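You operate a simulated robot arm through the tools that you are given. There is no shell and no other tool.

Carry out the task below with a simulated two-armed robot. There is one attempt and no reset: what you move stays moved.

JOB
Blow the old powder from the hose, then set the feed to CUP.
Fine: feed at AIR, booth switch at spray, one long press; switch ends off.
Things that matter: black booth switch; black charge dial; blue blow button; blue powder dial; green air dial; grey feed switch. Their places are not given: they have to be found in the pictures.

It is judged by the outcome, as a careful person would: the job done as asked, and still so three seconds after it is handed in. It fails if anything else is knocked over, pushed out of place, dropped, spilled or broken.

ROBOT AND FRAMES
Two 7-joint arms with fingered hands on one trunk that stands fixed in place. Base frame: the origin is at the foot of the trunk, x ahead of it, y to its left, z up. Units: cm, degrees, N and s.
The left shoulder is at [2, 26.9, 117.2], the right one opposite. Each reaches about 129.8 cm from its shoulder. Payload 5 kg a hand.
Tool frame (each hand has its own): the origin (TCP) lies between the finger pads and is the grasp point; the fingertips stand 4.2 cm ahead of it; z points along the fingers, y is the line along which they close. The gripper opens to 20.8 cm; its body begins 11.9 cm behind the TCP. The gripper is a hand of 4 fingers: y runs from the thumb to the fingers, the wrist lies at [0, 0, -31.7] in the tool frame.
Orientation is told as [roll, pitch, yaw] about the base's x, y, z axes, in that order, counted from this pose: with the fingers straight down and closing along the base's y, the tool's x points along the base's -x, its y along +y and its z along -z.

CONTROLS
- The arms move only by the tool arm_command. It takes "left_rows", "right_rows" or both (then of equal length, played together; a hand with none holds still); each is a list of rows, each a list of 2 entries, a list of its own where there are three numbers: the shift along the tool's x, y, z in cm, then the turn, a rotation vector about the tool's x, y, z in degrees. In form: [[[dx, dy, dz], [rx, ry, rz]], ...]. A call has 1 to 20 rows; each row shifts and turns the commanded pose from where the row before left it, along the tool's axes as they then stand. Rows are played at 5 a second. More than 5 cm and 8.6 degrees between two rows, and nothing of the call is played. A pose out of reach is approached as far as the arm can. The call stops where the force on the tool passes 40 N (or 10 N more than at its start, if that is more) or the arm is blocked; 0.2 s more then pass. In this call time passes only in rows, and 0.2 s behind the last. The reply holds the time, the measured pose of the TCP, the force on the tool along the base axes, the opening and the grip force, in the units named above and with some noise, with the torque about the TCP (base axes, N m) and any sound that the robot's microphone picked up.
- Cameras (640 x 400 px; columns grow to the right, rows downward): "scene" is now at [14.26, 5.69, 144.59]; the picture's right is [0.63, -0.78, 0.00], its down [-0.38, -0.31, -0.87] and it looks along [0.68, 0.55, -0.49] (base axes); focal length 354 px, centre (320, 200). "left" rides on the left gripper at [-9.3, 0.1, -14.6] in its tool frame; the picture's right is [-0.01, -1.00, 0.00], its down [0.84, -0.01, -0.54] and it looks along [0.54, -0.01, 0.84] (tool axes); focal length 280 px, centre (320, 200). "right" rides on the right gripper at [9.3, 0.1, -14.6] in its tool frame; the picture's right is [-0.02, 1.00, 0.00], its down [-0.84, -0.01, -0.54] and it looks along [-0.54, -0.01, 0.84] (tool axes); focal length 280 px, centre (320, 200).
- grab_frame(camera): a new picture of that camera. It takes no simulated time.
- move_column(by): moves the trunk up (or, below 0, down) by that many cm; the arms and the scene camera ride with it, the base frame stays. It gives what a move gives, with no picture.
- move_fingers(finger1, finger2, finger3, thumb_bend, hand): sets how far each is bent, from 0 (flat) to 1 (curled in); at 0.3 the hand is open as for a grip, at 0.7 the pads meet at the TCP. One left out holds its place. A second passes; each finger stops where it meets its share of the squeeze, and holds until it gets a number again. It is the only way to open and close the hand. It gives what a move gives, with no picture; readings hold the bend of each and the force on the fingers (four entries, about 0 where the hand has none), thumb and palm.
- pan_tilt(pan, tilt): turns the head with the scene camera to pan (to the left, within 80 degrees either way) and tilt (down, from -29 to 69), counted from straight ahead of the robot (the tilt from the chest, where the trunk bows). It gives what a move gives.
- point_at(camera, pixels): for up to 12 pixels [column, row] of the newest picture of that camera ("zoom" is the newest enlarged one), the place [x, y, z] in the base frame of the surface seen there, good to about 0.2 cm. It takes no simulated time.
- inspect(camera, box): a new picture of the part [left, top, right, bottom] of that camera's present view, enlarged. It takes no simulated time.
- sign_off(): hands the job in; it is judged then, once.

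Open the grippers and draw the arms clear of the work before you hand the job in, unless the task says otherwise.

The tools are called by a JSON object that holds its "api" and its "payload". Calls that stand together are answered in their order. arm_command: Moves the arms, as the interface text tells. Its arguments: {"type":"object","properties":{"left_rows":{"type":"array","items":{"type":"array"}},"right_rows":{"type":"array","items":{"type":"array"}}},"required":[]} The other tools are called the same way: move_column (by) moves the trunk up or down; move_fingers (finger1, finger2, finger3, thumb_bend, hand) moves the fingers one by one; pan_tilt (pan, tilt) turns the head that bears the scene camera; grab_frame (camera) takes a picture; point_at (camera, pixels) gives the place of the surface under pixels of a picture; inspect (camera, box) takes an enlarged picture of a part of a camera's view; sign_off () hands the job in.

At the start:

```text
clock: 0.0
left_eef_pos: [34.75, 57.74, 125.83]
left_ee_rot: [0.0, -0.1, 36.5]
left_force: [0.4, 0.5, 0.4]
left_moment: [-0.01, -0.01, -0.01]
left_finger_gap: 20.76
left_finger_force: 0.0
left_shape: jaw
left_bend: [0.3, 0.3, 0.3, 0.3]
left_finger forces: [0.0, 0.0, 0.0, 0.0, 0.0, 0.0]
right_eef_pos: [54.9, 15.82, 119.25]
right_ee_rot: [0.0, 0.0, 36.6]
right_force: [-0.7, 0.6, 0.1]
right_moment: [-0.01, -0.01, 0.01]
right_finger_gap: 20.77
right_finger_force: 0.1
right_shape: jaw
right_bend: [0.3, 0.3, 0.3, 0.3]
right_finger forces: [0.0, 0.0, 0.0, 0.0, 0.1, 0.1]
trunk travel left (down, up): [-55.0, 7.1]
head pan, tilt (commanded): [38.9, 29.4]
```

scene: 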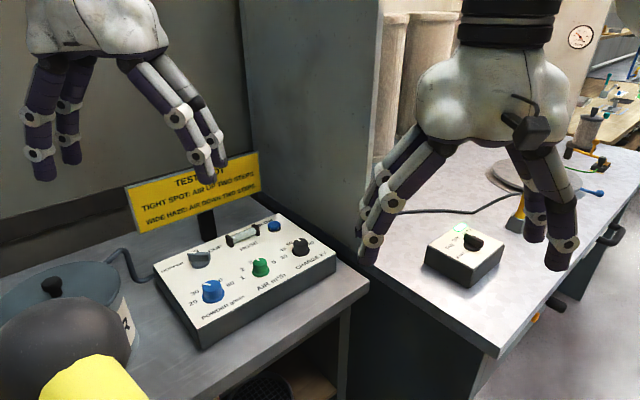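
right: 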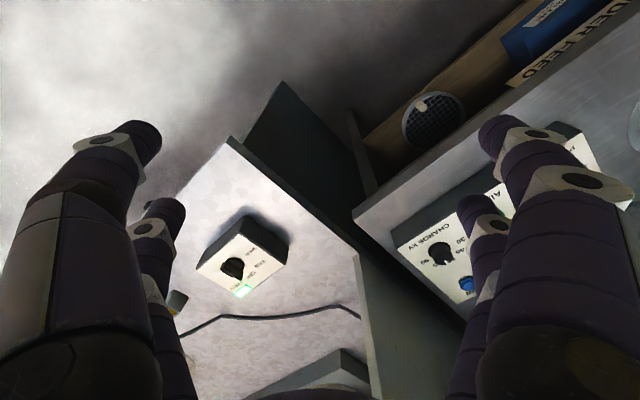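
left: 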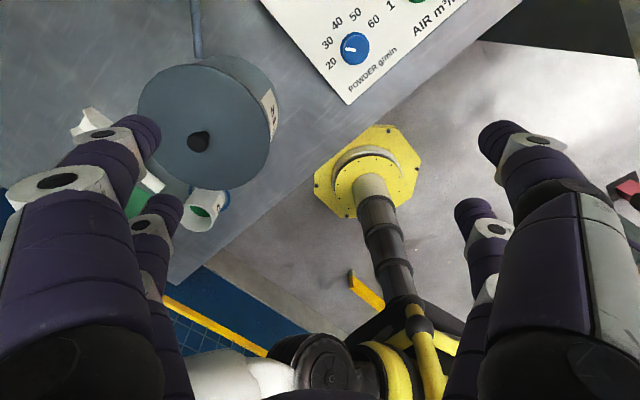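

I see a control panel around scene pixels (245,280) and a small box with a black knob around (465,255). I'll enlarge both to read them.

{"api": "inspect", "payload": {"camera": "scene", "box": [140, 200, 350, 350]}}

{"api": "inspect", "payload": {"camera": "scene", "box": [410, 205, 520, 300]}}

{"api": "inspect", "payload": {"camera": "scene", "box": [110, 140, 280, 240]}}

```text
2.67 times, centred on (245, 275) of scene
```

zoom: 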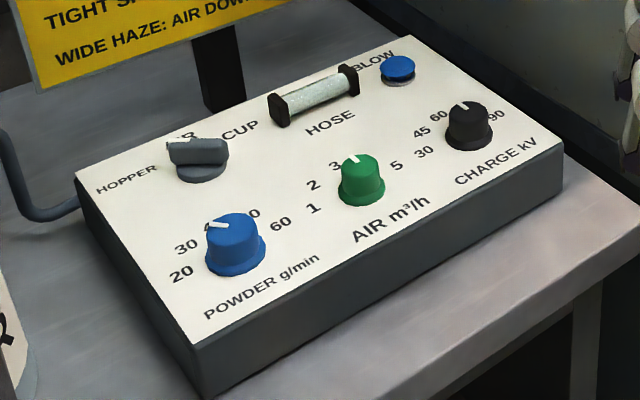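

```text
4.21 times, centred on (465, 252) of scene
```

zoom: 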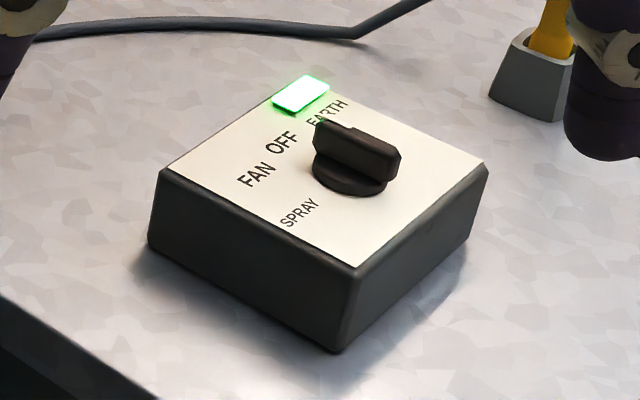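

```text
3.76 times, centred on (195, 190) of scene
```

zoom: 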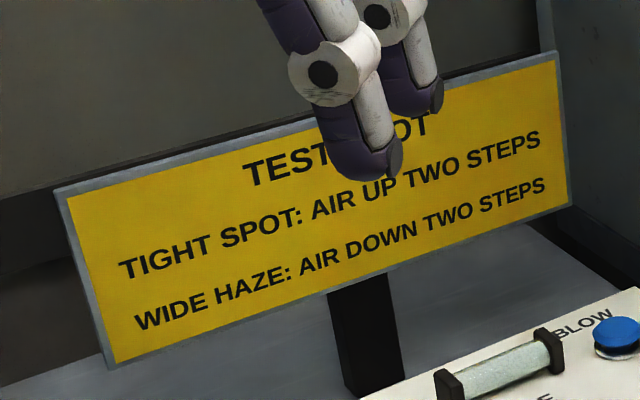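

The feed switch reads HOPPER/AIR/CUP and the booth switch SPRAY/FAN/OFF/EARTH. I'll enlarge each more and get the surface points.

{"api": "inspect", "payload": {"camera": "scene", "box": [170, 225, 250, 275]}}

{"api": "inspect", "payload": {"camera": "scene", "box": [440, 215, 504, 265]}}

{"api": "grab_frame", "payload": {"camera": "right"}}

{"api": "inspect", "payload": {"camera": "right", "box": [190, 200, 300, 310]}}

```text
8.00 times, centred on (210, 250) of scene
```

zoom: 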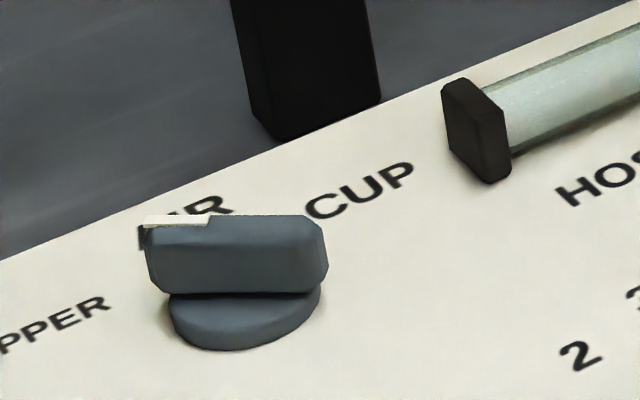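

```text
8.00 times, centred on (472, 240) of scene
```

zoom: 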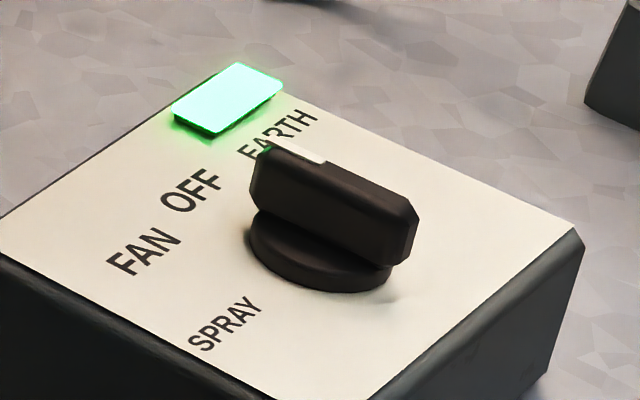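

```text
taken
```

right: 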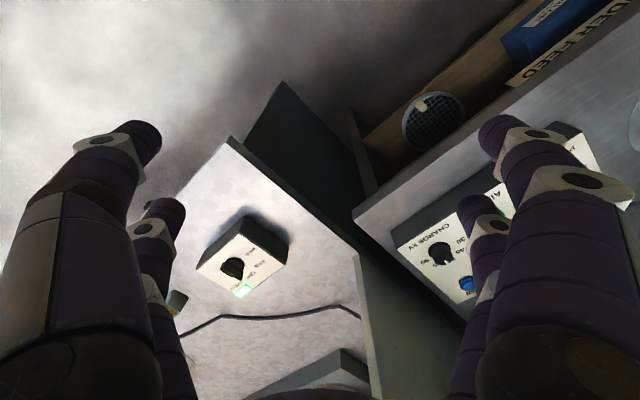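

```text
3.64 times, centred on (245, 255) of right
```

zoom: 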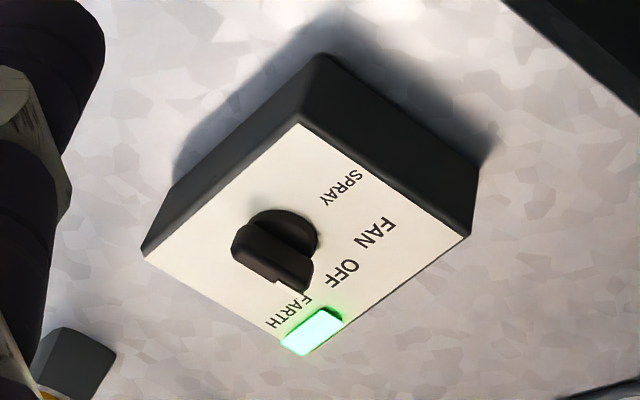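

Now I measure 3D points on the booth box using the scene zoom.

{"api": "inspect", "payload": {"camera": "scene", "box": [440, 215, 504, 265]}}

{"api": "point_at", "payload": {"camera": "zoom", "pixels": [[275, 140], [190, 193], [145, 252], [225, 325], [260, 148], [415, 215], [325, 158], [395, 265], [255, 240], [20, 220], [570, 230], [230, 90]]}}

{"api": "inspect", "payload": {"camera": "scene", "box": [170, 225, 250, 275]}}

{"api": "point_at", "payload": {"camera": "zoom", "pixels": [[55, 325], [185, 210], [360, 190], [155, 220], [320, 228], [245, 255], [240, 335], [480, 130], [320, 285], [150, 270], [205, 219], [520, 300]]}}

```text
8.00 times, centred on (472, 240) of scene
```

zoom: 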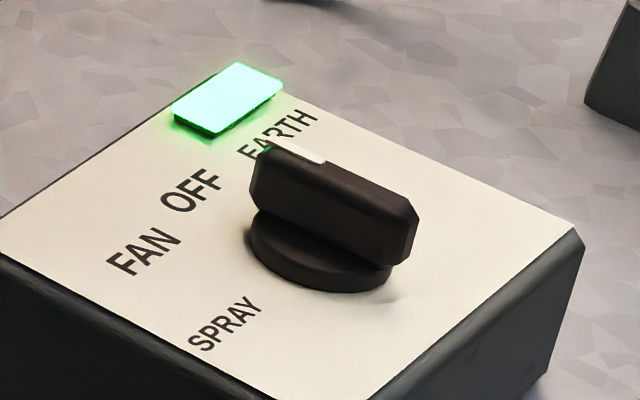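

```text
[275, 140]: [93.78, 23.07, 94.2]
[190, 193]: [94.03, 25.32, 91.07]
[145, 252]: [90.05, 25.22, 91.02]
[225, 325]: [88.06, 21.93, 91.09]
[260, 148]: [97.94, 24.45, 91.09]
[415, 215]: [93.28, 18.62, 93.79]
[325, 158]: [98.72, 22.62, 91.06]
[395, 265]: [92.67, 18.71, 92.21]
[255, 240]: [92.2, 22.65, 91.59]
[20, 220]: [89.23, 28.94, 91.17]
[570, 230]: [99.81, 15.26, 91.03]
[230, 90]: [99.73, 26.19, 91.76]
```

```text
8.00 times, centred on (210, 250) of scene
```

zoom: 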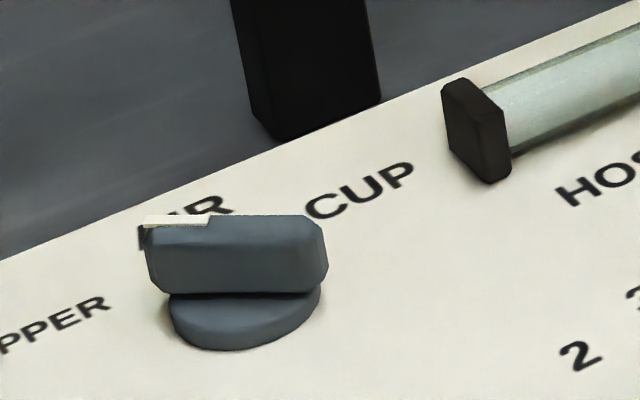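

```text
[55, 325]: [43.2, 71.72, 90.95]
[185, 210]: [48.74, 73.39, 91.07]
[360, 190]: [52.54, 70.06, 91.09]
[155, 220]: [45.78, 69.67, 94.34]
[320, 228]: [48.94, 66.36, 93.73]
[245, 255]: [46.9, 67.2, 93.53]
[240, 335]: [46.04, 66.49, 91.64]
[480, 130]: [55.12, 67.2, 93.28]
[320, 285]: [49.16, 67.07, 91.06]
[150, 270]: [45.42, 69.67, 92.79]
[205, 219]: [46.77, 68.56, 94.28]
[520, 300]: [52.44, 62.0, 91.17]
```

The booth pointer seems to aim at OFF and the feed pointer at HOPPER once parallax is allowed for. I'll measure more landmarks (panel corners, sign, button, hose) to plan clearances.

{"api": "grab_frame", "payload": {"camera": "scene"}}

{"api": "point_at", "payload": {"camera": "scene", "pixels": [[274, 226], [240, 238], [212, 288], [261, 265], [300, 245], [156, 265], [276, 213], [338, 262], [198, 330], [205, 225], [140, 232], [256, 186]]}}

{"api": "point_at", "payload": {"camera": "scene", "pixels": [[126, 187], [256, 153], [52, 285], [80, 330], [95, 300], [100, 380], [170, 265], [250, 330], [420, 210], [505, 350], [520, 220], [370, 350]]}}

```text
taken
```

scene: 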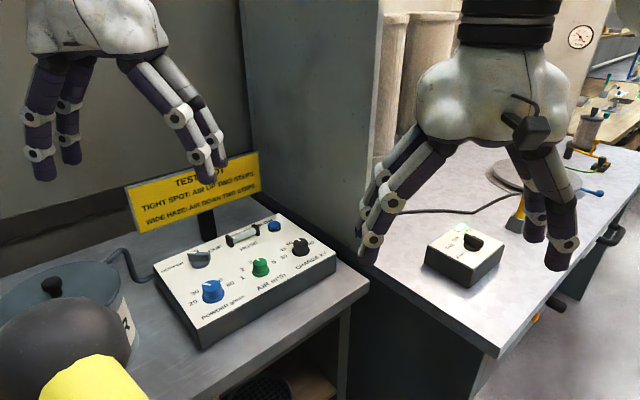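

```text
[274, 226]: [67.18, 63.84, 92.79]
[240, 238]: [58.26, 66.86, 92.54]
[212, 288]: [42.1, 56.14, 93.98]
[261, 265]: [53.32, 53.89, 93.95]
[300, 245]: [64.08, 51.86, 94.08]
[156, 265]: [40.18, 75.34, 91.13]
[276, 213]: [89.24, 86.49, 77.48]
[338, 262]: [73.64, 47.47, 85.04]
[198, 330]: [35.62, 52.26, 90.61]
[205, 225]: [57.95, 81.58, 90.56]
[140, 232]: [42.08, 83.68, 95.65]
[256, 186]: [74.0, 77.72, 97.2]
```

```text
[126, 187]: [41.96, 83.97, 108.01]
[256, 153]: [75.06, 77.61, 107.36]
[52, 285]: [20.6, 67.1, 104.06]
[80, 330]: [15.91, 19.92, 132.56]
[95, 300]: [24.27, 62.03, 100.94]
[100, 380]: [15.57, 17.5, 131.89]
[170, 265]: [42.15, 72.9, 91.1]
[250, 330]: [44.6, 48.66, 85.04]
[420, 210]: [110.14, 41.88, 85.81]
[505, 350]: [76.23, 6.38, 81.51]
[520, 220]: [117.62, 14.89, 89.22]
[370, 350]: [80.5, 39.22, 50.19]
```

The panel is yawed about -11° (dials line up along that), top at z≈91.1, with the sign about 8 cm behind it. I measure the fingertip positions of the left hand to learn the hand geometry.

{"api": "point_at", "payload": {"camera": "scene", "pixels": [[45, 178], [70, 162], [222, 178], [205, 183], [365, 262], [395, 205], [557, 268], [535, 240], [378, 240], [570, 245]]}}

{"api": "move_fingers", "payload": {"hand": "left", "finger1": 0.6, "thumb_bend": 0.6}}

{"api": "grab_frame", "payload": {"camera": "left"}}

{"api": "grab_frame", "payload": {"camera": "scene"}}

```text
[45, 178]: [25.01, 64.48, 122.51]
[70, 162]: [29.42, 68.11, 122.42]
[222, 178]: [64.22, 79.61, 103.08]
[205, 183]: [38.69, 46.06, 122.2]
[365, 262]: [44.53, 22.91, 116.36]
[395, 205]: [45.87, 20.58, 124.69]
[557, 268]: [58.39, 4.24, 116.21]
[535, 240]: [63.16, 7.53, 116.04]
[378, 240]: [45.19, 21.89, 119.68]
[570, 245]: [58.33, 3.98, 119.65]
```

```text
clock: 1.0
left_eef_pos: [34.73, 57.92, 125.72]
left_ee_rot: [0.0, 0.0, 36.6]
left_force: [-0.1, -0.4, -0.3]
left_moment: [0.01, -0.01, 0.0]
left_finger_gap: 6.1
left_finger_force: 0.1
left_shape: fingers
left_bend: [0.6, 0.3, 0.3, 0.6]
left_finger forces: [0.0, 0.0, 0.0, 0.0, 0.0, 0.0]
right_eef_pos: [54.91, 15.82, 119.17]
right_ee_rot: [0.1, 0.1, 36.4]
right_force: [-0.3, 0.1, 0.4]
right_moment: [0.0, -0.01, 0.0]
right_finger_gap: 20.77
right_finger_force: 0.1
right_shape: jaw
right_bend: [0.3, 0.3, 0.3, 0.3]
right_finger forces: [0.0, 0.0, 0.0, 0.0, 0.1, 0.0]
trunk travel left (down, up): [-55.0, 7.1]
head pan, tilt (commanded): [38.9, 29.4]
```

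```text
taken
```

left: 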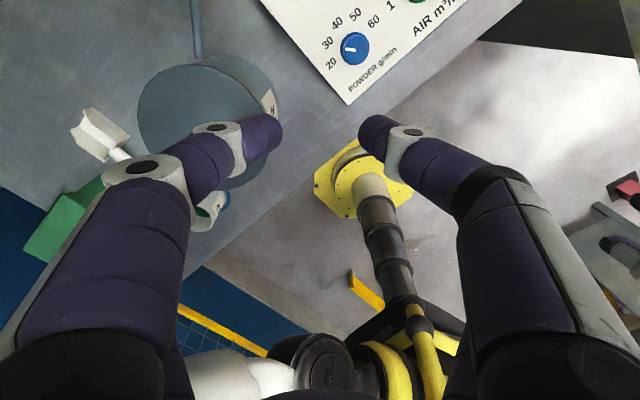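

```text
taken
```

scene: 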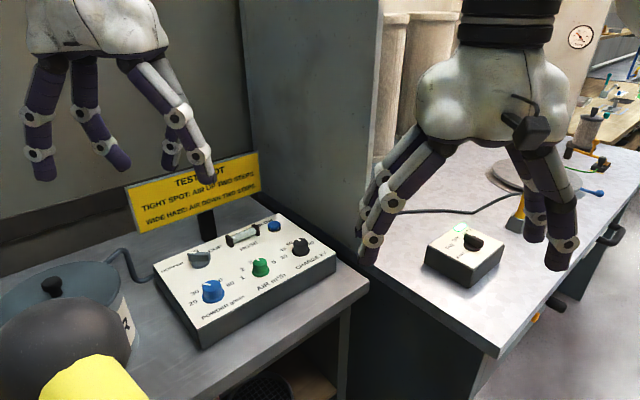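

Finger1 and thumb are the opposing forward pair; fingers 2 and 3 form the near pair. I'll bend all four to 0.65 to see where the tips end up.

{"api": "move_fingers", "payload": {"hand": "left", "finger1": 0.66, "finger2": 0.66, "finger3": 0.66, "thumb_bend": 0.66}}

{"api": "grab_frame", "payload": {"camera": "left"}}

{"api": "grab_frame", "payload": {"camera": "scene"}}

{"api": "inspect", "payload": {"camera": "scene", "box": [0, 0, 260, 200]}}

```text
clock: 2.0
left_eef_pos: [34.77, 57.88, 125.82]
left_ee_rot: [-0.1, -0.1, 36.4]
left_force: [-0.4, 0.4, -0.3]
left_moment: [0.0, -0.01, -0.03]
left_finger_gap: 3.04
left_finger_force: 0.2
left_shape: fingers
left_bend: [0.66, 0.66, 0.66, 0.66]
left_finger forces: [0.0, 0.1, 0.0, 0.0, 0.1, 0.0]
right_eef_pos: [54.92, 15.78, 119.19]
right_ee_rot: [0.0, 0.1, 36.6]
right_force: [0.3, 0.3, 0.1]
right_moment: [0.01, -0.03, -0.02]
right_finger_gap: 20.79
right_finger_force: 0.0
right_shape: jaw
right_bend: [0.3, 0.3, 0.3, 0.3]
right_finger forces: [0.1, 0.0, 0.0, 0.0, 0.1, 0.1]
trunk travel left (down, up): [-55.0, 7.1]
head pan, tilt (commanded): [38.9, 29.4]
```

```text
taken
```

left: 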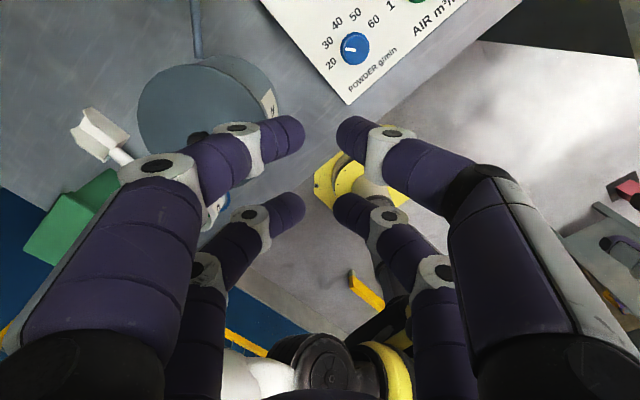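

```text
taken
```

scene: 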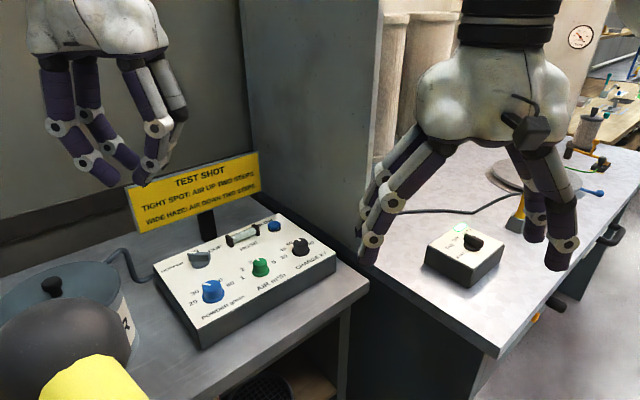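

```text
2.00 times, centred on (130, 100) of scene
```

zoom: 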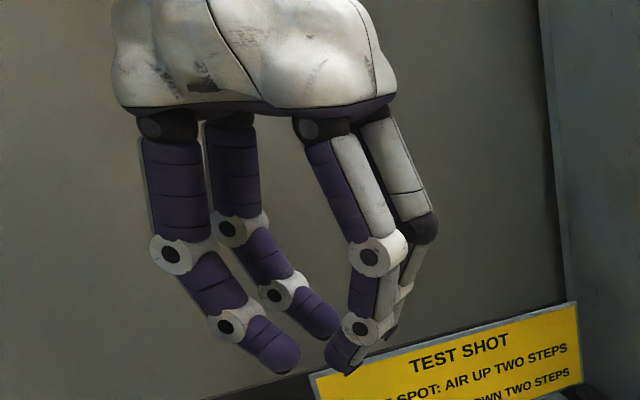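

All four tips now form two opposed pairs with a 3 cm gap. I measure the tip locations through the left camera and scene to map them to the tool frame.

{"api": "point_at", "payload": {"camera": "left", "pixels": [[298, 135], [345, 135], [300, 210], [340, 210], [285, 130], [355, 135], [290, 210], [350, 210], [300, 150], [342, 150]]}}

{"api": "point_at", "payload": {"camera": "scene", "pixels": [[108, 182], [140, 183], [135, 165], [155, 178], [100, 172], [145, 172], [62, 130]]}}

```text
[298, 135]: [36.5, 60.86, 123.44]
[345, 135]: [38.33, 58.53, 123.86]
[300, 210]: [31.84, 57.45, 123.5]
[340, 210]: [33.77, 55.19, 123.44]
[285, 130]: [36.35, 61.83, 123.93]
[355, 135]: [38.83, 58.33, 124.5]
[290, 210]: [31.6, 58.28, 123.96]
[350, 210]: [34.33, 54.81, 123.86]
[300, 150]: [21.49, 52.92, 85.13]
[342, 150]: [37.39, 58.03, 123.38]
```

```text
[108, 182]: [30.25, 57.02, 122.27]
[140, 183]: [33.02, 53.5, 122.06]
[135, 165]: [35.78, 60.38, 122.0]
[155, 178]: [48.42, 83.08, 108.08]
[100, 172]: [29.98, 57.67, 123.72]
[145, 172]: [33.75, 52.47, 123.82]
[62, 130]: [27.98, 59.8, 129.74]
```

At bend 0.66 the tip pairs sit at about tool x=±2.9, 3.8 cm ahead of the TCP with a 3 cm gap. I'll open the left hand to 0.6 and slide it above the feed switch (47.3, 67.9), staying high, then test whether the wrist can yaw round to about 137° to line up with the bar.

{"api": "arm_command", "payload": {"left_rows": [[[-4, 0.15, 0], [0, 0, 0]], [[-4, 0.15, 0], [0, 0, 0]], [[-4, 0.15, 0], [0, 0, 0]], [[-4, 0.15, 0], [0, 0, 0]], [[0, 0, 0], [0, 0, -8]], [[0, 0, 0], [0, 0, -8]], [[0, 0, 0], [0, 0, -8]], [[0, 0, 0], [0, 0, -8]], [[0, 0, 0], [0, 0, -8]], [[0, 0, 0], [0, 0, -8]]]}}

{"api": "grab_frame", "payload": {"camera": "scene"}}

{"api": "grab_frame", "payload": {"camera": "left"}}

```text
clock: 4.2
left_eef_pos: [47.22, 67.85, 125.71]
left_ee_rot: [-0.1, -0.1, 84.6]
left_force: [-0.1, -1.0, -0.1]
left_moment: [-0.01, -0.01, 0.0]
left_finger_gap: 3.02
left_finger_force: 0.0
left_shape: fingers
left_bend: [0.66, 0.66, 0.66, 0.66]
left_finger forces: [0.0, 0.1, 0.0, 0.0, 0.1, 0.0]
right_eef_pos: [54.9, 15.81, 119.14]
right_ee_rot: [0.0, 0.0, 36.5]
right_force: [0.4, -0.4, 0.1]
right_moment: [0.03, 0.01, 0.03]
right_finger_gap: 20.8
right_finger_force: 0.0
right_shape: jaw
right_bend: [0.3, 0.3, 0.3, 0.3]
right_finger forces: [0.1, 0.0, 0.0, 0.0, 0.1, 0.0]
trunk travel left (down, up): [-55.0, 7.1]
head pan, tilt (commanded): [38.9, 29.4]
```

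```text
taken
```

scene: 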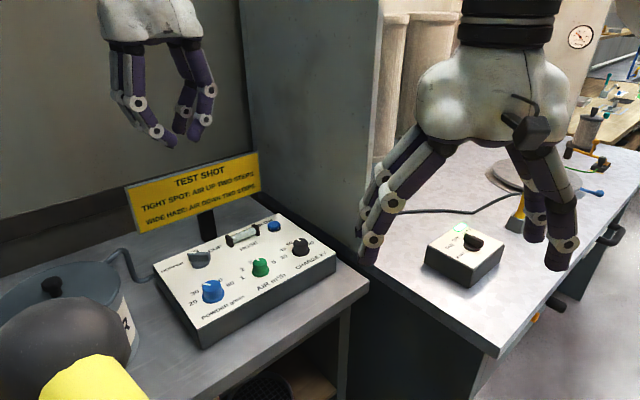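

```text
taken
```

left: 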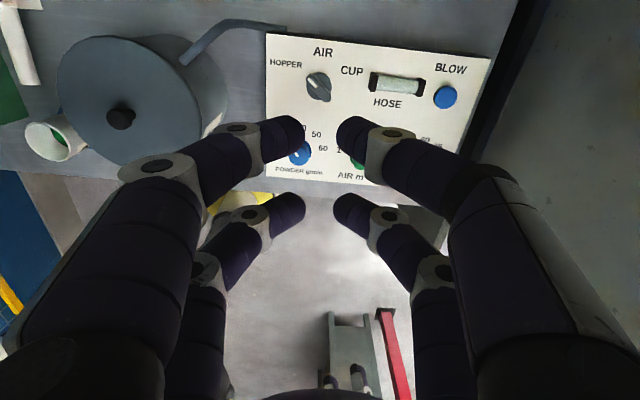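

The left camera now gives a clean top view of the panel. I enlarge the feed switch around (318,85) and measure it.

{"api": "inspect", "payload": {"camera": "left", "box": [265, 35, 475, 120]}}

{"api": "inspect", "payload": {"camera": "left", "box": [265, 40, 377, 110]}}

```text
3.05 times, centred on (370, 78) of left
```

zoom: 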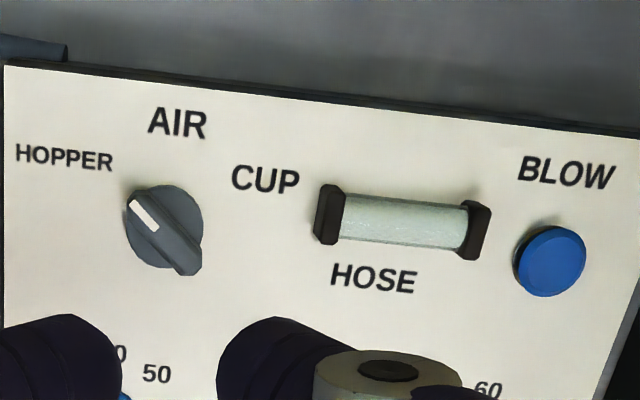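

```text
5.71 times, centred on (321, 75) of left
```

zoom: 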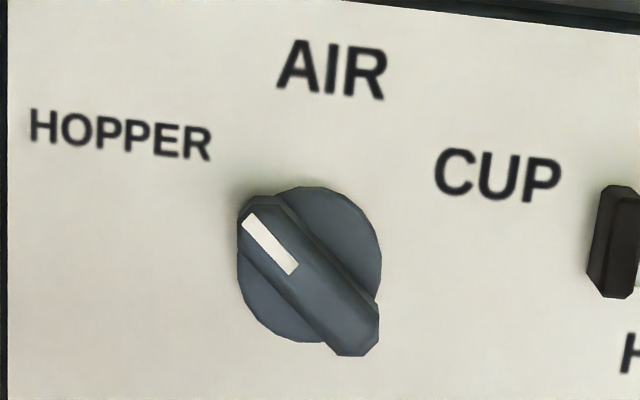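

The pointer clearly aims at HOPPER. I measure the knob, labels, hose and button precisely.

{"api": "point_at", "payload": {"camera": "zoom", "pixels": [[245, 215], [290, 270], [250, 203], [370, 345], [285, 205], [380, 310], [330, 200], [270, 310], [122, 135], [332, 70], [500, 178], [375, 250]]}}

{"api": "inspect", "payload": {"camera": "left", "box": [360, 50, 472, 120]}}

{"api": "point_at", "payload": {"camera": "left", "pixels": [[445, 97], [436, 97], [454, 97], [445, 87], [445, 107], [376, 82], [420, 88], [398, 84], [427, 92], [300, 155], [268, 36], [488, 60]]}}

```text
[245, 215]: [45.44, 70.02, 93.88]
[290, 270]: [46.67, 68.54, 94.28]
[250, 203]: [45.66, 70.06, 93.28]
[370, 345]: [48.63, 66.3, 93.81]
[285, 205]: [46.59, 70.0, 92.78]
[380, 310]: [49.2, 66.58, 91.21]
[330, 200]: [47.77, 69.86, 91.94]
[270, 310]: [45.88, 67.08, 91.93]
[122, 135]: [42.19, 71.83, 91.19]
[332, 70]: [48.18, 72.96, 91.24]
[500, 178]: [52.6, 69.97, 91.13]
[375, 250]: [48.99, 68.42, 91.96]
```

```text
5.71 times, centred on (416, 85) of left
```

zoom: 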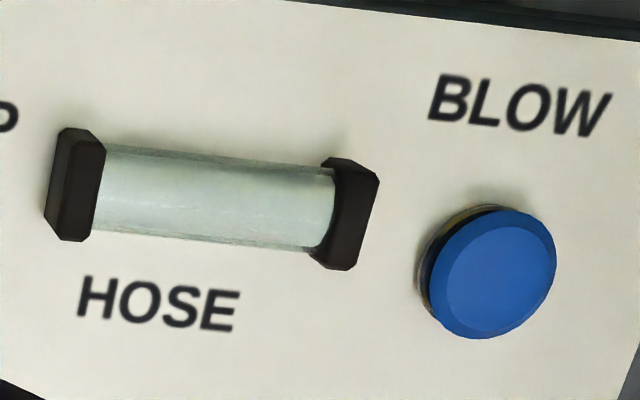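

```text
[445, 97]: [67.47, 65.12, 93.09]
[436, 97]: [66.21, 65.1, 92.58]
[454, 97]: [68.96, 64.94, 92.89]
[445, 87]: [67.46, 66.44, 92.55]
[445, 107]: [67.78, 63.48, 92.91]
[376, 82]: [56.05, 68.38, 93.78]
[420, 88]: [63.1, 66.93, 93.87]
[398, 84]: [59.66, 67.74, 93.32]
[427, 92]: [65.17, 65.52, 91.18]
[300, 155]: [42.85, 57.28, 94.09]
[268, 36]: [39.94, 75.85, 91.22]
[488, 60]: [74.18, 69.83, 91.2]
```

Feed knob: center ≈(47.2, 68.2), bar ≈5 cm long aimed at ~130°, panel yaw −10° so AIR ≈ 80°. I finish the yaw to ~130° so the finger pairs straddle the bar, and set the finger gap a bit wider.

{"api": "arm_command", "payload": {"left_rows": [[[0, 0, 0], [0, 0, -7.6]], [[0, 0, 0], [0, 0, -7.6]], [[0, 0, 0], [0, 0, -7.6]], [[0, 0, 0], [0, 0, -7.6]], [[0, 0, 0], [0, 0, -7.6]], [[0, 0, 0], [0, 0, -7.6]], [[0, 0, 0], [0, 0, 0]]]}}

{"api": "move_fingers", "payload": {"hand": "left", "finger1": 0.62, "finger2": 0.62, "finger3": 0.62, "thumb_bend": 0.62}}

{"api": "grab_frame", "payload": {"camera": "scene"}}

{"api": "grab_frame", "payload": {"camera": "left"}}

```text
clock: 5.8
left_eef_pos: [47.23, 67.91, 125.78]
left_ee_rot: [0.0, -0.1, 130.2]
left_force: [0.4, 1.3, 0.0]
left_moment: [-0.02, -0.02, -0.01]
left_finger_gap: 3.02
left_finger_force: 0.1
left_shape: fingers
left_bend: [0.66, 0.66, 0.66, 0.66]
left_finger forces: [0.1, 0.0, 0.1, 0.0, 0.1, 0.0]
right_eef_pos: [54.93, 15.89, 119.23]
right_ee_rot: [0.0, 0.0, 36.5]
right_force: [-0.3, 0.1, 0.0]
right_moment: [-0.02, -0.01, -0.02]
right_finger_gap: 20.77
right_finger_force: 0.0
right_shape: jaw
right_bend: [0.3, 0.3, 0.3, 0.3]
right_finger forces: [0.0, 0.0, 0.0, 0.1, 0.1, 0.1]
trunk travel left (down, up): [-55.0, 7.1]
head pan, tilt (commanded): [38.9, 29.4]
```

```text
clock: 6.8
left_eef_pos: [47.27, 67.86, 125.76]
left_ee_rot: [0.0, 0.1, 130.0]
left_force: [-0.5, -0.7, -0.5]
left_moment: [0.03, 0.0, 0.0]
left_finger_gap: 4.96
left_finger_force: 0.0
left_shape: fingers
left_bend: [0.62, 0.62, 0.62, 0.62]
left_finger forces: [0.0, 0.0, 0.1, 0.1, 0.1, 0.0]
right_eef_pos: [54.85, 15.75, 119.13]
right_ee_rot: [0.0, 0.0, 36.5]
right_force: [-0.3, 0.0, -0.6]
right_moment: [-0.02, -0.01, -0.02]
right_finger_gap: 20.81
right_finger_force: 0.0
right_shape: jaw
right_bend: [0.3, 0.3, 0.3, 0.3]
right_finger forces: [0.0, 0.1, 0.1, 0.0, 0.0, 0.0]
trunk travel left (down, up): [-55.0, 7.1]
head pan, tilt (commanded): [38.9, 29.4]
```

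```text
taken
```

scene: 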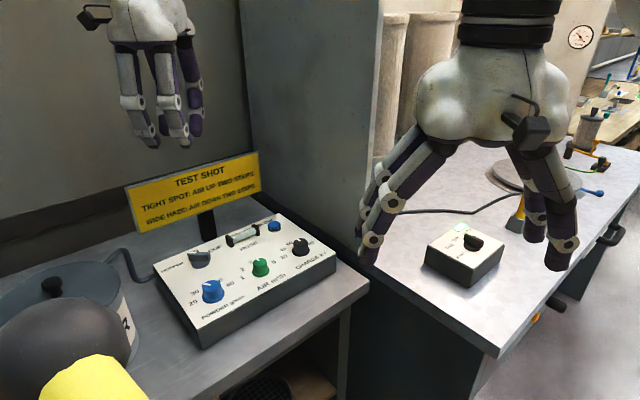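

```text
taken
```

left: 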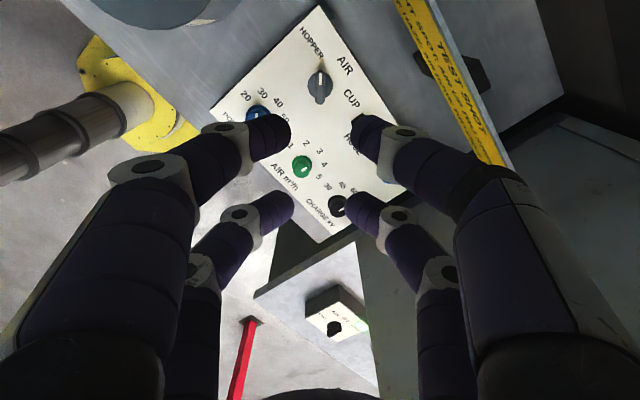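

The bar at (318,85) is vertical in the left picture, so the yaw matches. I descend in stages, first to about z=101.

{"api": "arm_command", "payload": {"left_rows": [[[-0.28, -0.17, 4], [0, 0, 0]], [[0, 0, 4], [0, 0, 0]], [[0, 0, 4], [0, 0, 0]], [[0, 0, 4], [0, 0, 0]], [[0, 0, 4], [0, 0, 0]], [[0, 0, 4], [0, 0, 0]], [[0, 0, 0], [0, 0, 0]]]}}

{"api": "grab_frame", "payload": {"camera": "left"}}

{"api": "grab_frame", "payload": {"camera": "scene"}}

```text
clock: 8.4
left_eef_pos: [47.3, 68.47, 101.72]
left_ee_rot: [-0.2, 0.0, 130.1]
left_force: [-0.1, -0.4, -0.1]
left_moment: [-0.01, 0.01, -0.04]
left_finger_gap: 4.96
left_finger_force: 0.1
left_shape: fingers
left_bend: [0.62, 0.62, 0.62, 0.62]
left_finger forces: [0.0, 0.0, 0.1, 0.1, 0.1, 0.1]
right_eef_pos: [54.86, 15.76, 119.19]
right_ee_rot: [0.0, 0.0, 36.3]
right_force: [0.0, -0.5, -0.5]
right_moment: [0.01, -0.02, -0.01]
right_finger_gap: 20.8
right_finger_force: 0.0
right_shape: jaw
right_bend: [0.3, 0.3, 0.3, 0.3]
right_finger forces: [0.1, 0.1, 0.1, 0.0, 0.1, 0.1]
trunk travel left (down, up): [-55.0, 7.1]
head pan, tilt (commanded): [38.9, 29.4]
```

```text
taken
```

left: 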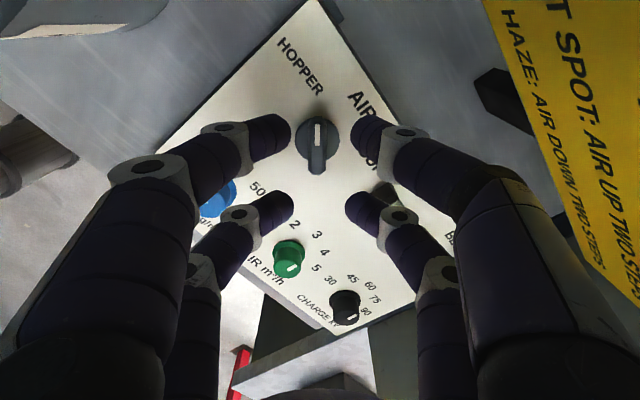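

```text
taken
```

scene: 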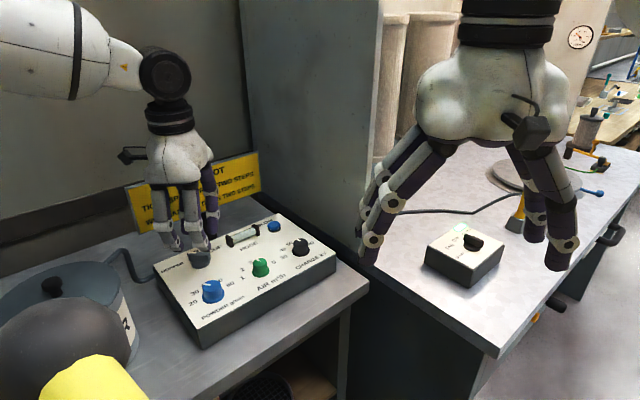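

The knob sits about 4 px left of the mid-gap, so I shift +0.25 along tool y and go down to where tips straddle the bar (TCP z≈96.2).

{"api": "arm_command", "payload": {"left_rows": [[[0.15, 0.25, 1.5], [0, 0, 0]], [[0, 0, 1.5], [0, 0, 0]], [[0, 0, 1.5], [0, 0, 0]], [[0, 0, 1.0], [0, 0, 0]], [[0, 0, 0], [0, 0, 0]]]}}

{"api": "grab_frame", "payload": {"camera": "left"}}

{"api": "inspect", "payload": {"camera": "scene", "box": [120, 180, 280, 300]}}

```text
clock: 9.6
left_eef_pos: [47.06, 68.21, 96.39]
left_ee_rot: [0.1, -0.1, 130.0]
left_force: [-0.1, 0.1, 0.2]
left_moment: [0.03, 0.0, -0.03]
left_finger_gap: 4.99
left_finger_force: 0.1
left_shape: fingers
left_bend: [0.62, 0.62, 0.62, 0.62]
left_finger forces: [0.0, 0.1, 0.1, 0.0, 0.0, 0.1]
right_eef_pos: [54.88, 15.78, 119.24]
right_ee_rot: [0.0, -0.1, 36.6]
right_force: [0.1, 0.5, 1.2]
right_moment: [-0.03, -0.01, -0.01]
right_finger_gap: 20.77
right_finger_force: 0.1
right_shape: jaw
right_bend: [0.3, 0.3, 0.3, 0.3]
right_finger forces: [0.0, 0.0, 0.0, 0.0, 0.0, 0.0]
trunk travel left (down, up): [-55.0, 7.1]
head pan, tilt (commanded): [38.9, 29.4]
```

```text
taken
```

left: 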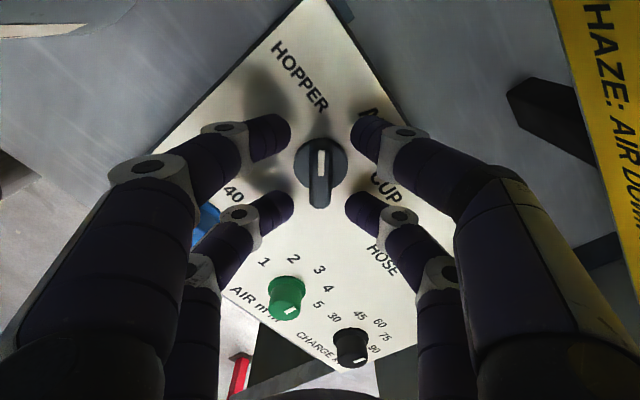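

```text
3.33 times, centred on (200, 240) of scene
```

zoom: 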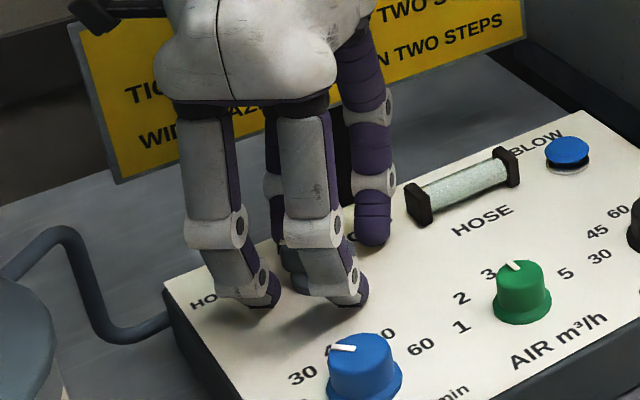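

Fingers straddle the knob symmetrically (knob center at (320,173)). I check tip heights before closing.

{"api": "point_at", "payload": {"camera": "zoom", "pixels": [[272, 300], [360, 298], [372, 243], [330, 305], [240, 300]]}}

{"api": "point_at", "payload": {"camera": "left", "pixels": [[288, 135], [355, 140], [290, 212], [350, 212], [320, 150], [318, 205], [320, 175]]}}

```text
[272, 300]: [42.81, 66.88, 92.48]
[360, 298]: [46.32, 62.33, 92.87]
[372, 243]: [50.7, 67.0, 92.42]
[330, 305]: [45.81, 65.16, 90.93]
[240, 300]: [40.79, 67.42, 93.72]
```

```text
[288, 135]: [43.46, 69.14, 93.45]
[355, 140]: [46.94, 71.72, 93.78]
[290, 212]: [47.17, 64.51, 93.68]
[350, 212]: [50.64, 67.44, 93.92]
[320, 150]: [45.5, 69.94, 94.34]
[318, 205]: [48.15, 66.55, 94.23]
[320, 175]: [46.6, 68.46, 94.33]
```

Tips are at z≈92.3, bar spans ~92–94.3. I lower 0.5 cm and close the four fingers gently onto the bar.

{"api": "arm_command", "payload": {"left_rows": [[[0, 0, 0.5], [0, 0, 0]], [[0, 0, 0], [0, 0, 0]]]}}

{"api": "move_fingers", "payload": {"hand": "left", "finger1": 0.69, "finger2": 0.69, "finger3": 0.69, "thumb_bend": 0.69}}

{"api": "grab_frame", "payload": {"camera": "left"}}

```text
clock: 10.2
left_eef_pos: [46.94, 68.06, 95.92]
left_ee_rot: [-0.2, 0.0, 130.0]
left_force: [-2.8, 0.7, 17.4]
left_moment: [-0.05, 0.27, -0.05]
left_finger_gap: 4.95
left_finger_force: 8.4
left_shape: fingers
left_bend: [0.62, 0.62, 0.62, 0.62]
left_finger forces: [6.0, 5.7, 3.4, 0.1, 2.1, 0.0]
right_eef_pos: [54.87, 15.84, 119.18]
right_ee_rot: [0.0, -0.1, 36.5]
right_force: [-0.3, 0.1, 0.9]
right_moment: [0.03, -0.02, 0.0]
right_finger_gap: 20.78
right_finger_force: 0.0
right_shape: jaw
right_bend: [0.3, 0.3, 0.3, 0.3]
right_finger forces: [0.0, 0.1, 0.0, 0.0, 0.0, 0.0]
trunk travel left (down, up): [-55.0, 7.1]
head pan, tilt (commanded): [38.9, 29.4]
```

```text
clock: 11.2
left_eef_pos: [47.05, 68.04, 95.73]
left_ee_rot: [0.0, 0.0, 130.1]
left_force: [1.6, 0.3, -1.9]
left_moment: [0.04, -0.04, -0.04]
left_finger_gap: 2.17
left_finger_force: 4.6
left_shape: fingers
left_bend: [0.68, 0.68, 0.68, 0.68]
left_finger forces: [1.7, 2.0, 2.0, 0.1, 3.1, 0.1]
right_eef_pos: [54.94, 15.79, 119.0]
right_ee_rot: [0.0, 0.0, 36.4]
right_force: [-0.4, -0.4, 0.4]
right_moment: [-0.01, -0.01, 0.03]
right_finger_gap: 20.79
right_finger_force: 0.0
right_shape: jaw
right_bend: [0.3, 0.3, 0.3, 0.3]
right_finger forces: [0.0, 0.0, 0.0, 0.0, 0.0, 0.0]
trunk travel left (down, up): [-55.0, 7.1]
head pan, tilt (commanded): [38.9, 29.4]
```

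```text
taken
```

left: 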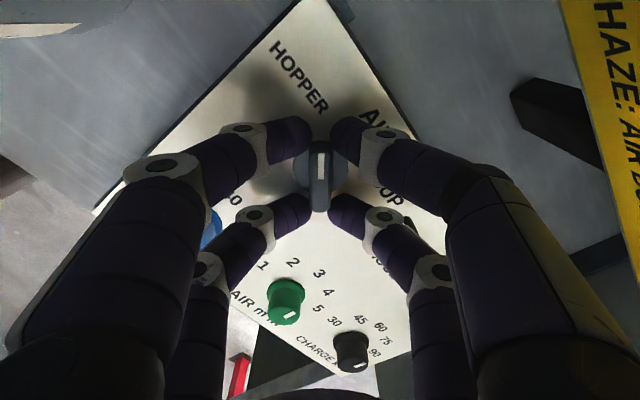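

The fingers hold the bar with about 2 N each. I lift 0.2 cm so they don't scrape and twist clockwise ~42° toward AIR, then check.

{"api": "arm_command", "payload": {"left_rows": [[[0, 0, -0.2], [0, 0, 0]], [[0, 0, 0], [0, 0, 6]], [[0, 0, 0], [0, 0, 6]], [[0, 0, 0], [0, 0, 6]], [[0, 0, 0], [0, 0, 6]], [[0, 0, 0], [0, 0, 6]], [[0, 0, 0], [0, 0, 6]], [[0, 0, 0], [0, 0, 6]]]}}

{"api": "grab_frame", "payload": {"camera": "left"}}

{"api": "inspect", "payload": {"camera": "scene", "box": [120, 180, 280, 300]}}

```text
clock: 13.0
left_eef_pos: [47.1, 67.94, 95.94]
left_ee_rot: [0.0, 0.1, 88.0]
left_force: [-2.2, 4.9, -0.1]
left_moment: [0.16, 0.06, 0.02]
left_finger_gap: 2.18
left_finger_force: 4.8
left_shape: fingers
left_bend: [0.67, 0.68, 0.68, 0.69]
left_finger forces: [3.9, 1.4, 1.3, 0.0, 2.1, 0.0]
right_eef_pos: [55.01, 15.74, 119.2]
right_ee_rot: [0.0, 0.0, 36.5]
right_force: [0.1, -0.5, 0.5]
right_moment: [-0.03, -0.01, 0.02]
right_finger_gap: 20.79
right_finger_force: 0.1
right_shape: jaw
right_bend: [0.3, 0.3, 0.3, 0.3]
right_finger forces: [0.1, 0.1, 0.0, 0.1, 0.1, 0.0]
trunk travel left (down, up): [-55.0, 7.1]
head pan, tilt (commanded): [38.9, 29.4]
```

```text
taken
```

left: 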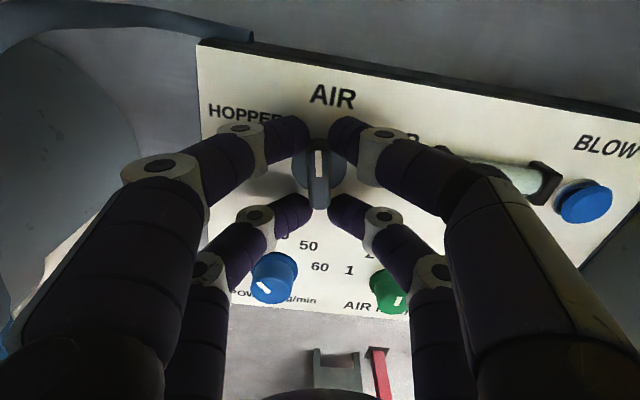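

```text
3.33 times, centred on (200, 240) of scene
```

zoom: 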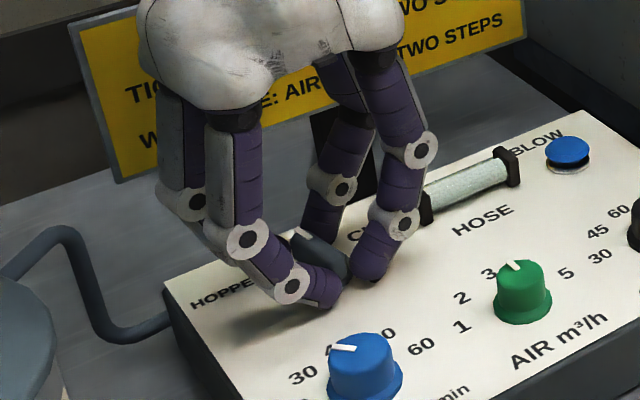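

The knob follows: pointer now near AIR at yaw 88°. I turn another 8° to reach the AIR direction (80°).

{"api": "arm_command", "payload": {"left_rows": [[[0, 0, 0], [0, 0, 4]], [[0, 0, 0], [0, 0, 4]], [[0, 0, 0], [0, 0, 0]]]}}

{"api": "inspect", "payload": {"camera": "left", "box": [200, 60, 440, 230]}}

```text
clock: 13.8
left_eef_pos: [47.16, 67.97, 95.93]
left_ee_rot: [-0.1, -0.1, 79.9]
left_force: [0.5, 5.5, 0.4]
left_moment: [0.21, 0.03, -0.08]
left_finger_gap: 2.2
left_finger_force: 4.9
left_shape: fingers
left_bend: [0.67, 0.68, 0.68, 0.69]
left_finger forces: [3.6, 1.5, 1.0, 0.0, 3.2, 0.0]
right_eef_pos: [54.91, 15.86, 119.17]
right_ee_rot: [0.0, 0.0, 36.5]
right_force: [-0.5, -0.6, -0.2]
right_moment: [0.01, -0.01, 0.01]
right_finger_gap: 20.77
right_finger_force: 0.0
right_shape: jaw
right_bend: [0.3, 0.3, 0.3, 0.3]
right_finger forces: [0.0, 0.0, 0.0, 0.0, 0.0, 0.0]
trunk travel left (down, up): [-55.0, 7.1]
head pan, tilt (commanded): [38.9, 29.4]
```

```text
2.35 times, centred on (320, 145) of left
```

zoom: 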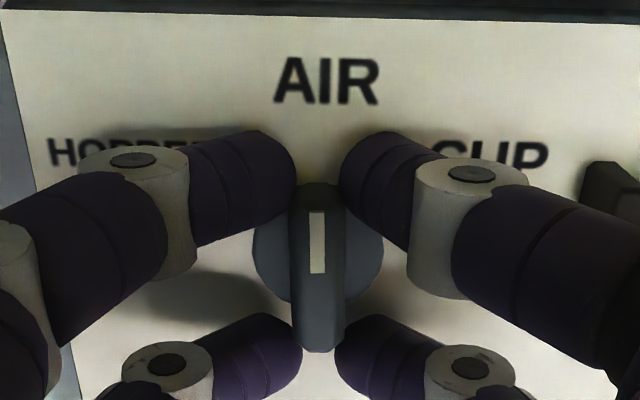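

The pointer at zoom (317,240) aims straight at AIR. I open the fingers to release and see whether it stays.

{"api": "move_fingers", "payload": {"hand": "left", "finger1": 0.62, "finger2": 0.62, "finger3": 0.62, "thumb_bend": 0.62}}

{"api": "arm_command", "payload": {"left_rows": [[[0, 0, -2], [0, 0, 0]], [[0, 0, -3], [0, 0, 0]], [[0, 0, -3], [0, 0, 0]], [[0, 0, -3], [0, 0, 0]], [[0, 0, -3], [0, 0, 0]], [[0, 0, 0], [0, 0, 0]]]}}

{"api": "inspect", "payload": {"camera": "left", "box": [200, 20, 480, 230]}}

```text
clock: 14.8
left_eef_pos: [47.08, 67.91, 96.02]
left_ee_rot: [0.0, -0.1, 80.1]
left_force: [-0.1, -1.1, 4.8]
left_moment: [-0.16, -0.06, -0.04]
left_finger_gap: 4.9
left_finger_force: 2.2
left_shape: fingers
left_bend: [0.62, 0.62, 0.62, 0.62]
left_finger forces: [0.4, 1.2, 2.3, 0.0, 0.4, 0.1]
right_eef_pos: [54.83, 15.77, 119.2]
right_ee_rot: [0.0, 0.0, 36.6]
right_force: [-0.4, -1.1, 0.2]
right_moment: [0.01, -0.01, -0.02]
right_finger_gap: 20.77
right_finger_force: 0.0
right_shape: jaw
right_bend: [0.3, 0.3, 0.3, 0.3]
right_finger forces: [0.0, 0.0, 0.0, 0.0, 0.0, 0.0]
trunk travel left (down, up): [-55.0, 7.1]
head pan, tilt (commanded): [38.9, 29.4]
```

```text
clock: 16.2
left_eef_pos: [47.18, 67.82, 110.08]
left_ee_rot: [0.0, 0.1, 80.1]
left_force: [-0.2, -0.4, 0.1]
left_moment: [-0.05, 0.02, 0.0]
left_finger_gap: 4.96
left_finger_force: 0.0
left_shape: fingers
left_bend: [0.62, 0.62, 0.62, 0.62]
left_finger forces: [0.0, 0.1, 0.1, 0.1, 0.0, 0.0]
right_eef_pos: [54.89, 15.91, 119.18]
right_ee_rot: [0.0, 0.1, 36.4]
right_force: [-0.2, 0.0, 0.2]
right_moment: [-0.05, 0.05, -0.03]
right_finger_gap: 20.8
right_finger_force: 0.1
right_shape: jaw
right_bend: [0.3, 0.3, 0.3, 0.3]
right_finger forces: [0.0, 0.1, 0.1, 0.0, 0.1, 0.0]
trunk travel left (down, up): [-55.0, 7.1]
head pan, tilt (commanded): [38.9, 29.4]
```

```text
1.90 times, centred on (340, 125) of left
```

zoom: 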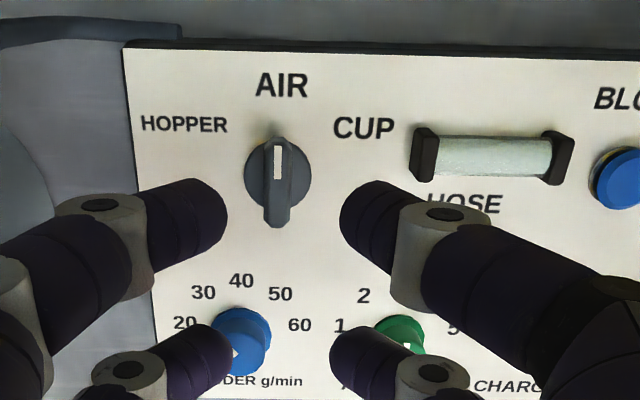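

Feed is on AIR. Now the booth switch: I look at it through the right camera and measure its pose.

{"api": "inspect", "payload": {"camera": "right", "box": [190, 205, 302, 305]}}

{"api": "inspect", "payload": {"camera": "scene", "box": [410, 205, 520, 300]}}

{"api": "point_at", "payload": {"camera": "zoom", "pixels": [[330, 128], [385, 150], [345, 145], [400, 165], [315, 165], [385, 190], [345, 192], [322, 112], [255, 175], [283, 142], [300, 213], [350, 262]]}}

```text
4.00 times, centred on (246, 255) of right
```

zoom: 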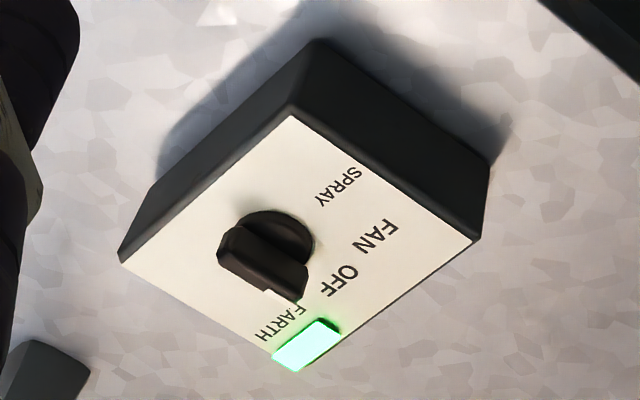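

```text
4.21 times, centred on (465, 252) of scene
```

zoom: 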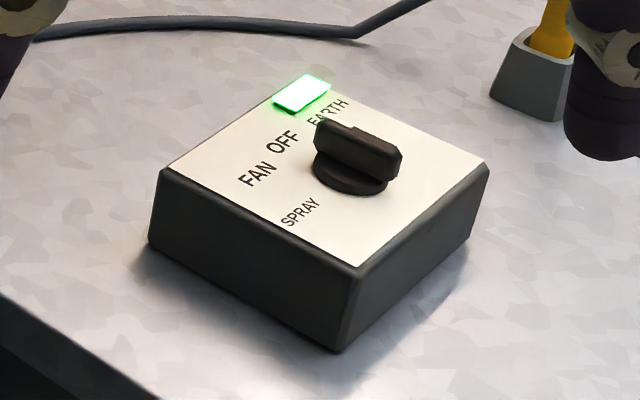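

```text
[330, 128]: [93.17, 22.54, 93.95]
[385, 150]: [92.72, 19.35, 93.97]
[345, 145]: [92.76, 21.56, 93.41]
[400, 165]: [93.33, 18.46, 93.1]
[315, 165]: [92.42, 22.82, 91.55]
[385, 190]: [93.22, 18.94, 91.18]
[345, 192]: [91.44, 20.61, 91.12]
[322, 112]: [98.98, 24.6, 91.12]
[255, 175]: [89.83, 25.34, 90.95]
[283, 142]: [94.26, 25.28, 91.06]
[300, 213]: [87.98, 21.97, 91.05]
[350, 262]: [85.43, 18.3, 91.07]
```

The booth bar aims at ~82°, label OFF is at ~77°, FAN ~129°, SPRAY ~169°, EARTH ~33° about center ≈(93.3, 21). The right arm would have to stretch past its wrist reach there, so I plan to use the left arm; first I check the cabinet wall position and the space to the right for parking the right arm.

{"api": "grab_frame", "payload": {"camera": "scene"}}

{"api": "point_at", "payload": {"camera": "scene", "pixels": [[260, 40], [300, 130], [340, 180], [360, 100], [345, 20], [375, 40], [395, 80], [350, 230], [360, 290], [440, 40], [250, 120], [330, 60]]}}

{"api": "pan_tilt", "payload": {"pan": -5, "tilt": 30}}

{"api": "grab_frame", "payload": {"camera": "scene"}}

```text
taken
```

scene: 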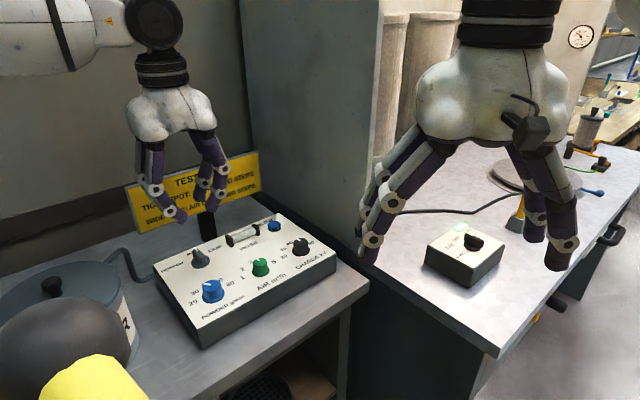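

```text
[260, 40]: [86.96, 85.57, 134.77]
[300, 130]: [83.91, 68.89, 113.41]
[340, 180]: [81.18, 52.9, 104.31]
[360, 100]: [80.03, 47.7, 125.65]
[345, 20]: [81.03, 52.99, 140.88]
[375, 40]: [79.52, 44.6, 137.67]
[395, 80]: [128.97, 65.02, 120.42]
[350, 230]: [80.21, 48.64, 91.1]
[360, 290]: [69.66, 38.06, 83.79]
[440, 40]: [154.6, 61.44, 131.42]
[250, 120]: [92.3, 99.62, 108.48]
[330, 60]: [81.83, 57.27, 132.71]
```

```text
clock: 17.3
left_eef_pos: [47.28, 67.77, 109.99]
left_ee_rot: [-0.1, 0.0, 80.1]
left_force: [0.3, 0.1, -0.3]
left_moment: [-0.05, 0.0, 0.04]
left_finger_gap: 4.96
left_finger_force: 0.0
left_shape: fingers
left_bend: [0.62, 0.62, 0.62, 0.62]
left_finger forces: [0.1, 0.1, 0.0, 0.0, 0.1, 0.1]
right_eef_pos: [54.96, 15.75, 119.2]
right_ee_rot: [0.0, 0.0, 36.5]
right_force: [-0.6, 1.1, -0.8]
right_moment: [-0.04, -0.02, 0.0]
right_finger_gap: 20.78
right_finger_force: 0.0
right_shape: jaw
right_bend: [0.3, 0.3, 0.3, 0.3]
right_finger forces: [0.0, 0.1, 0.1, 0.1, 0.0, 0.0]
trunk travel left (down, up): [-55.0, 7.1]
head pan, tilt (commanded): [-5.0, 30.0]
```

```text
taken
```

scene: 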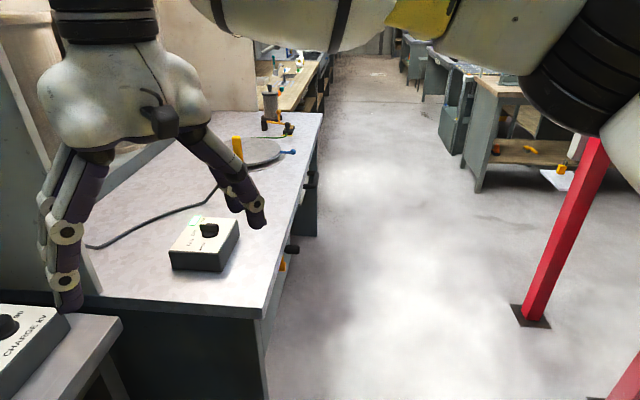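

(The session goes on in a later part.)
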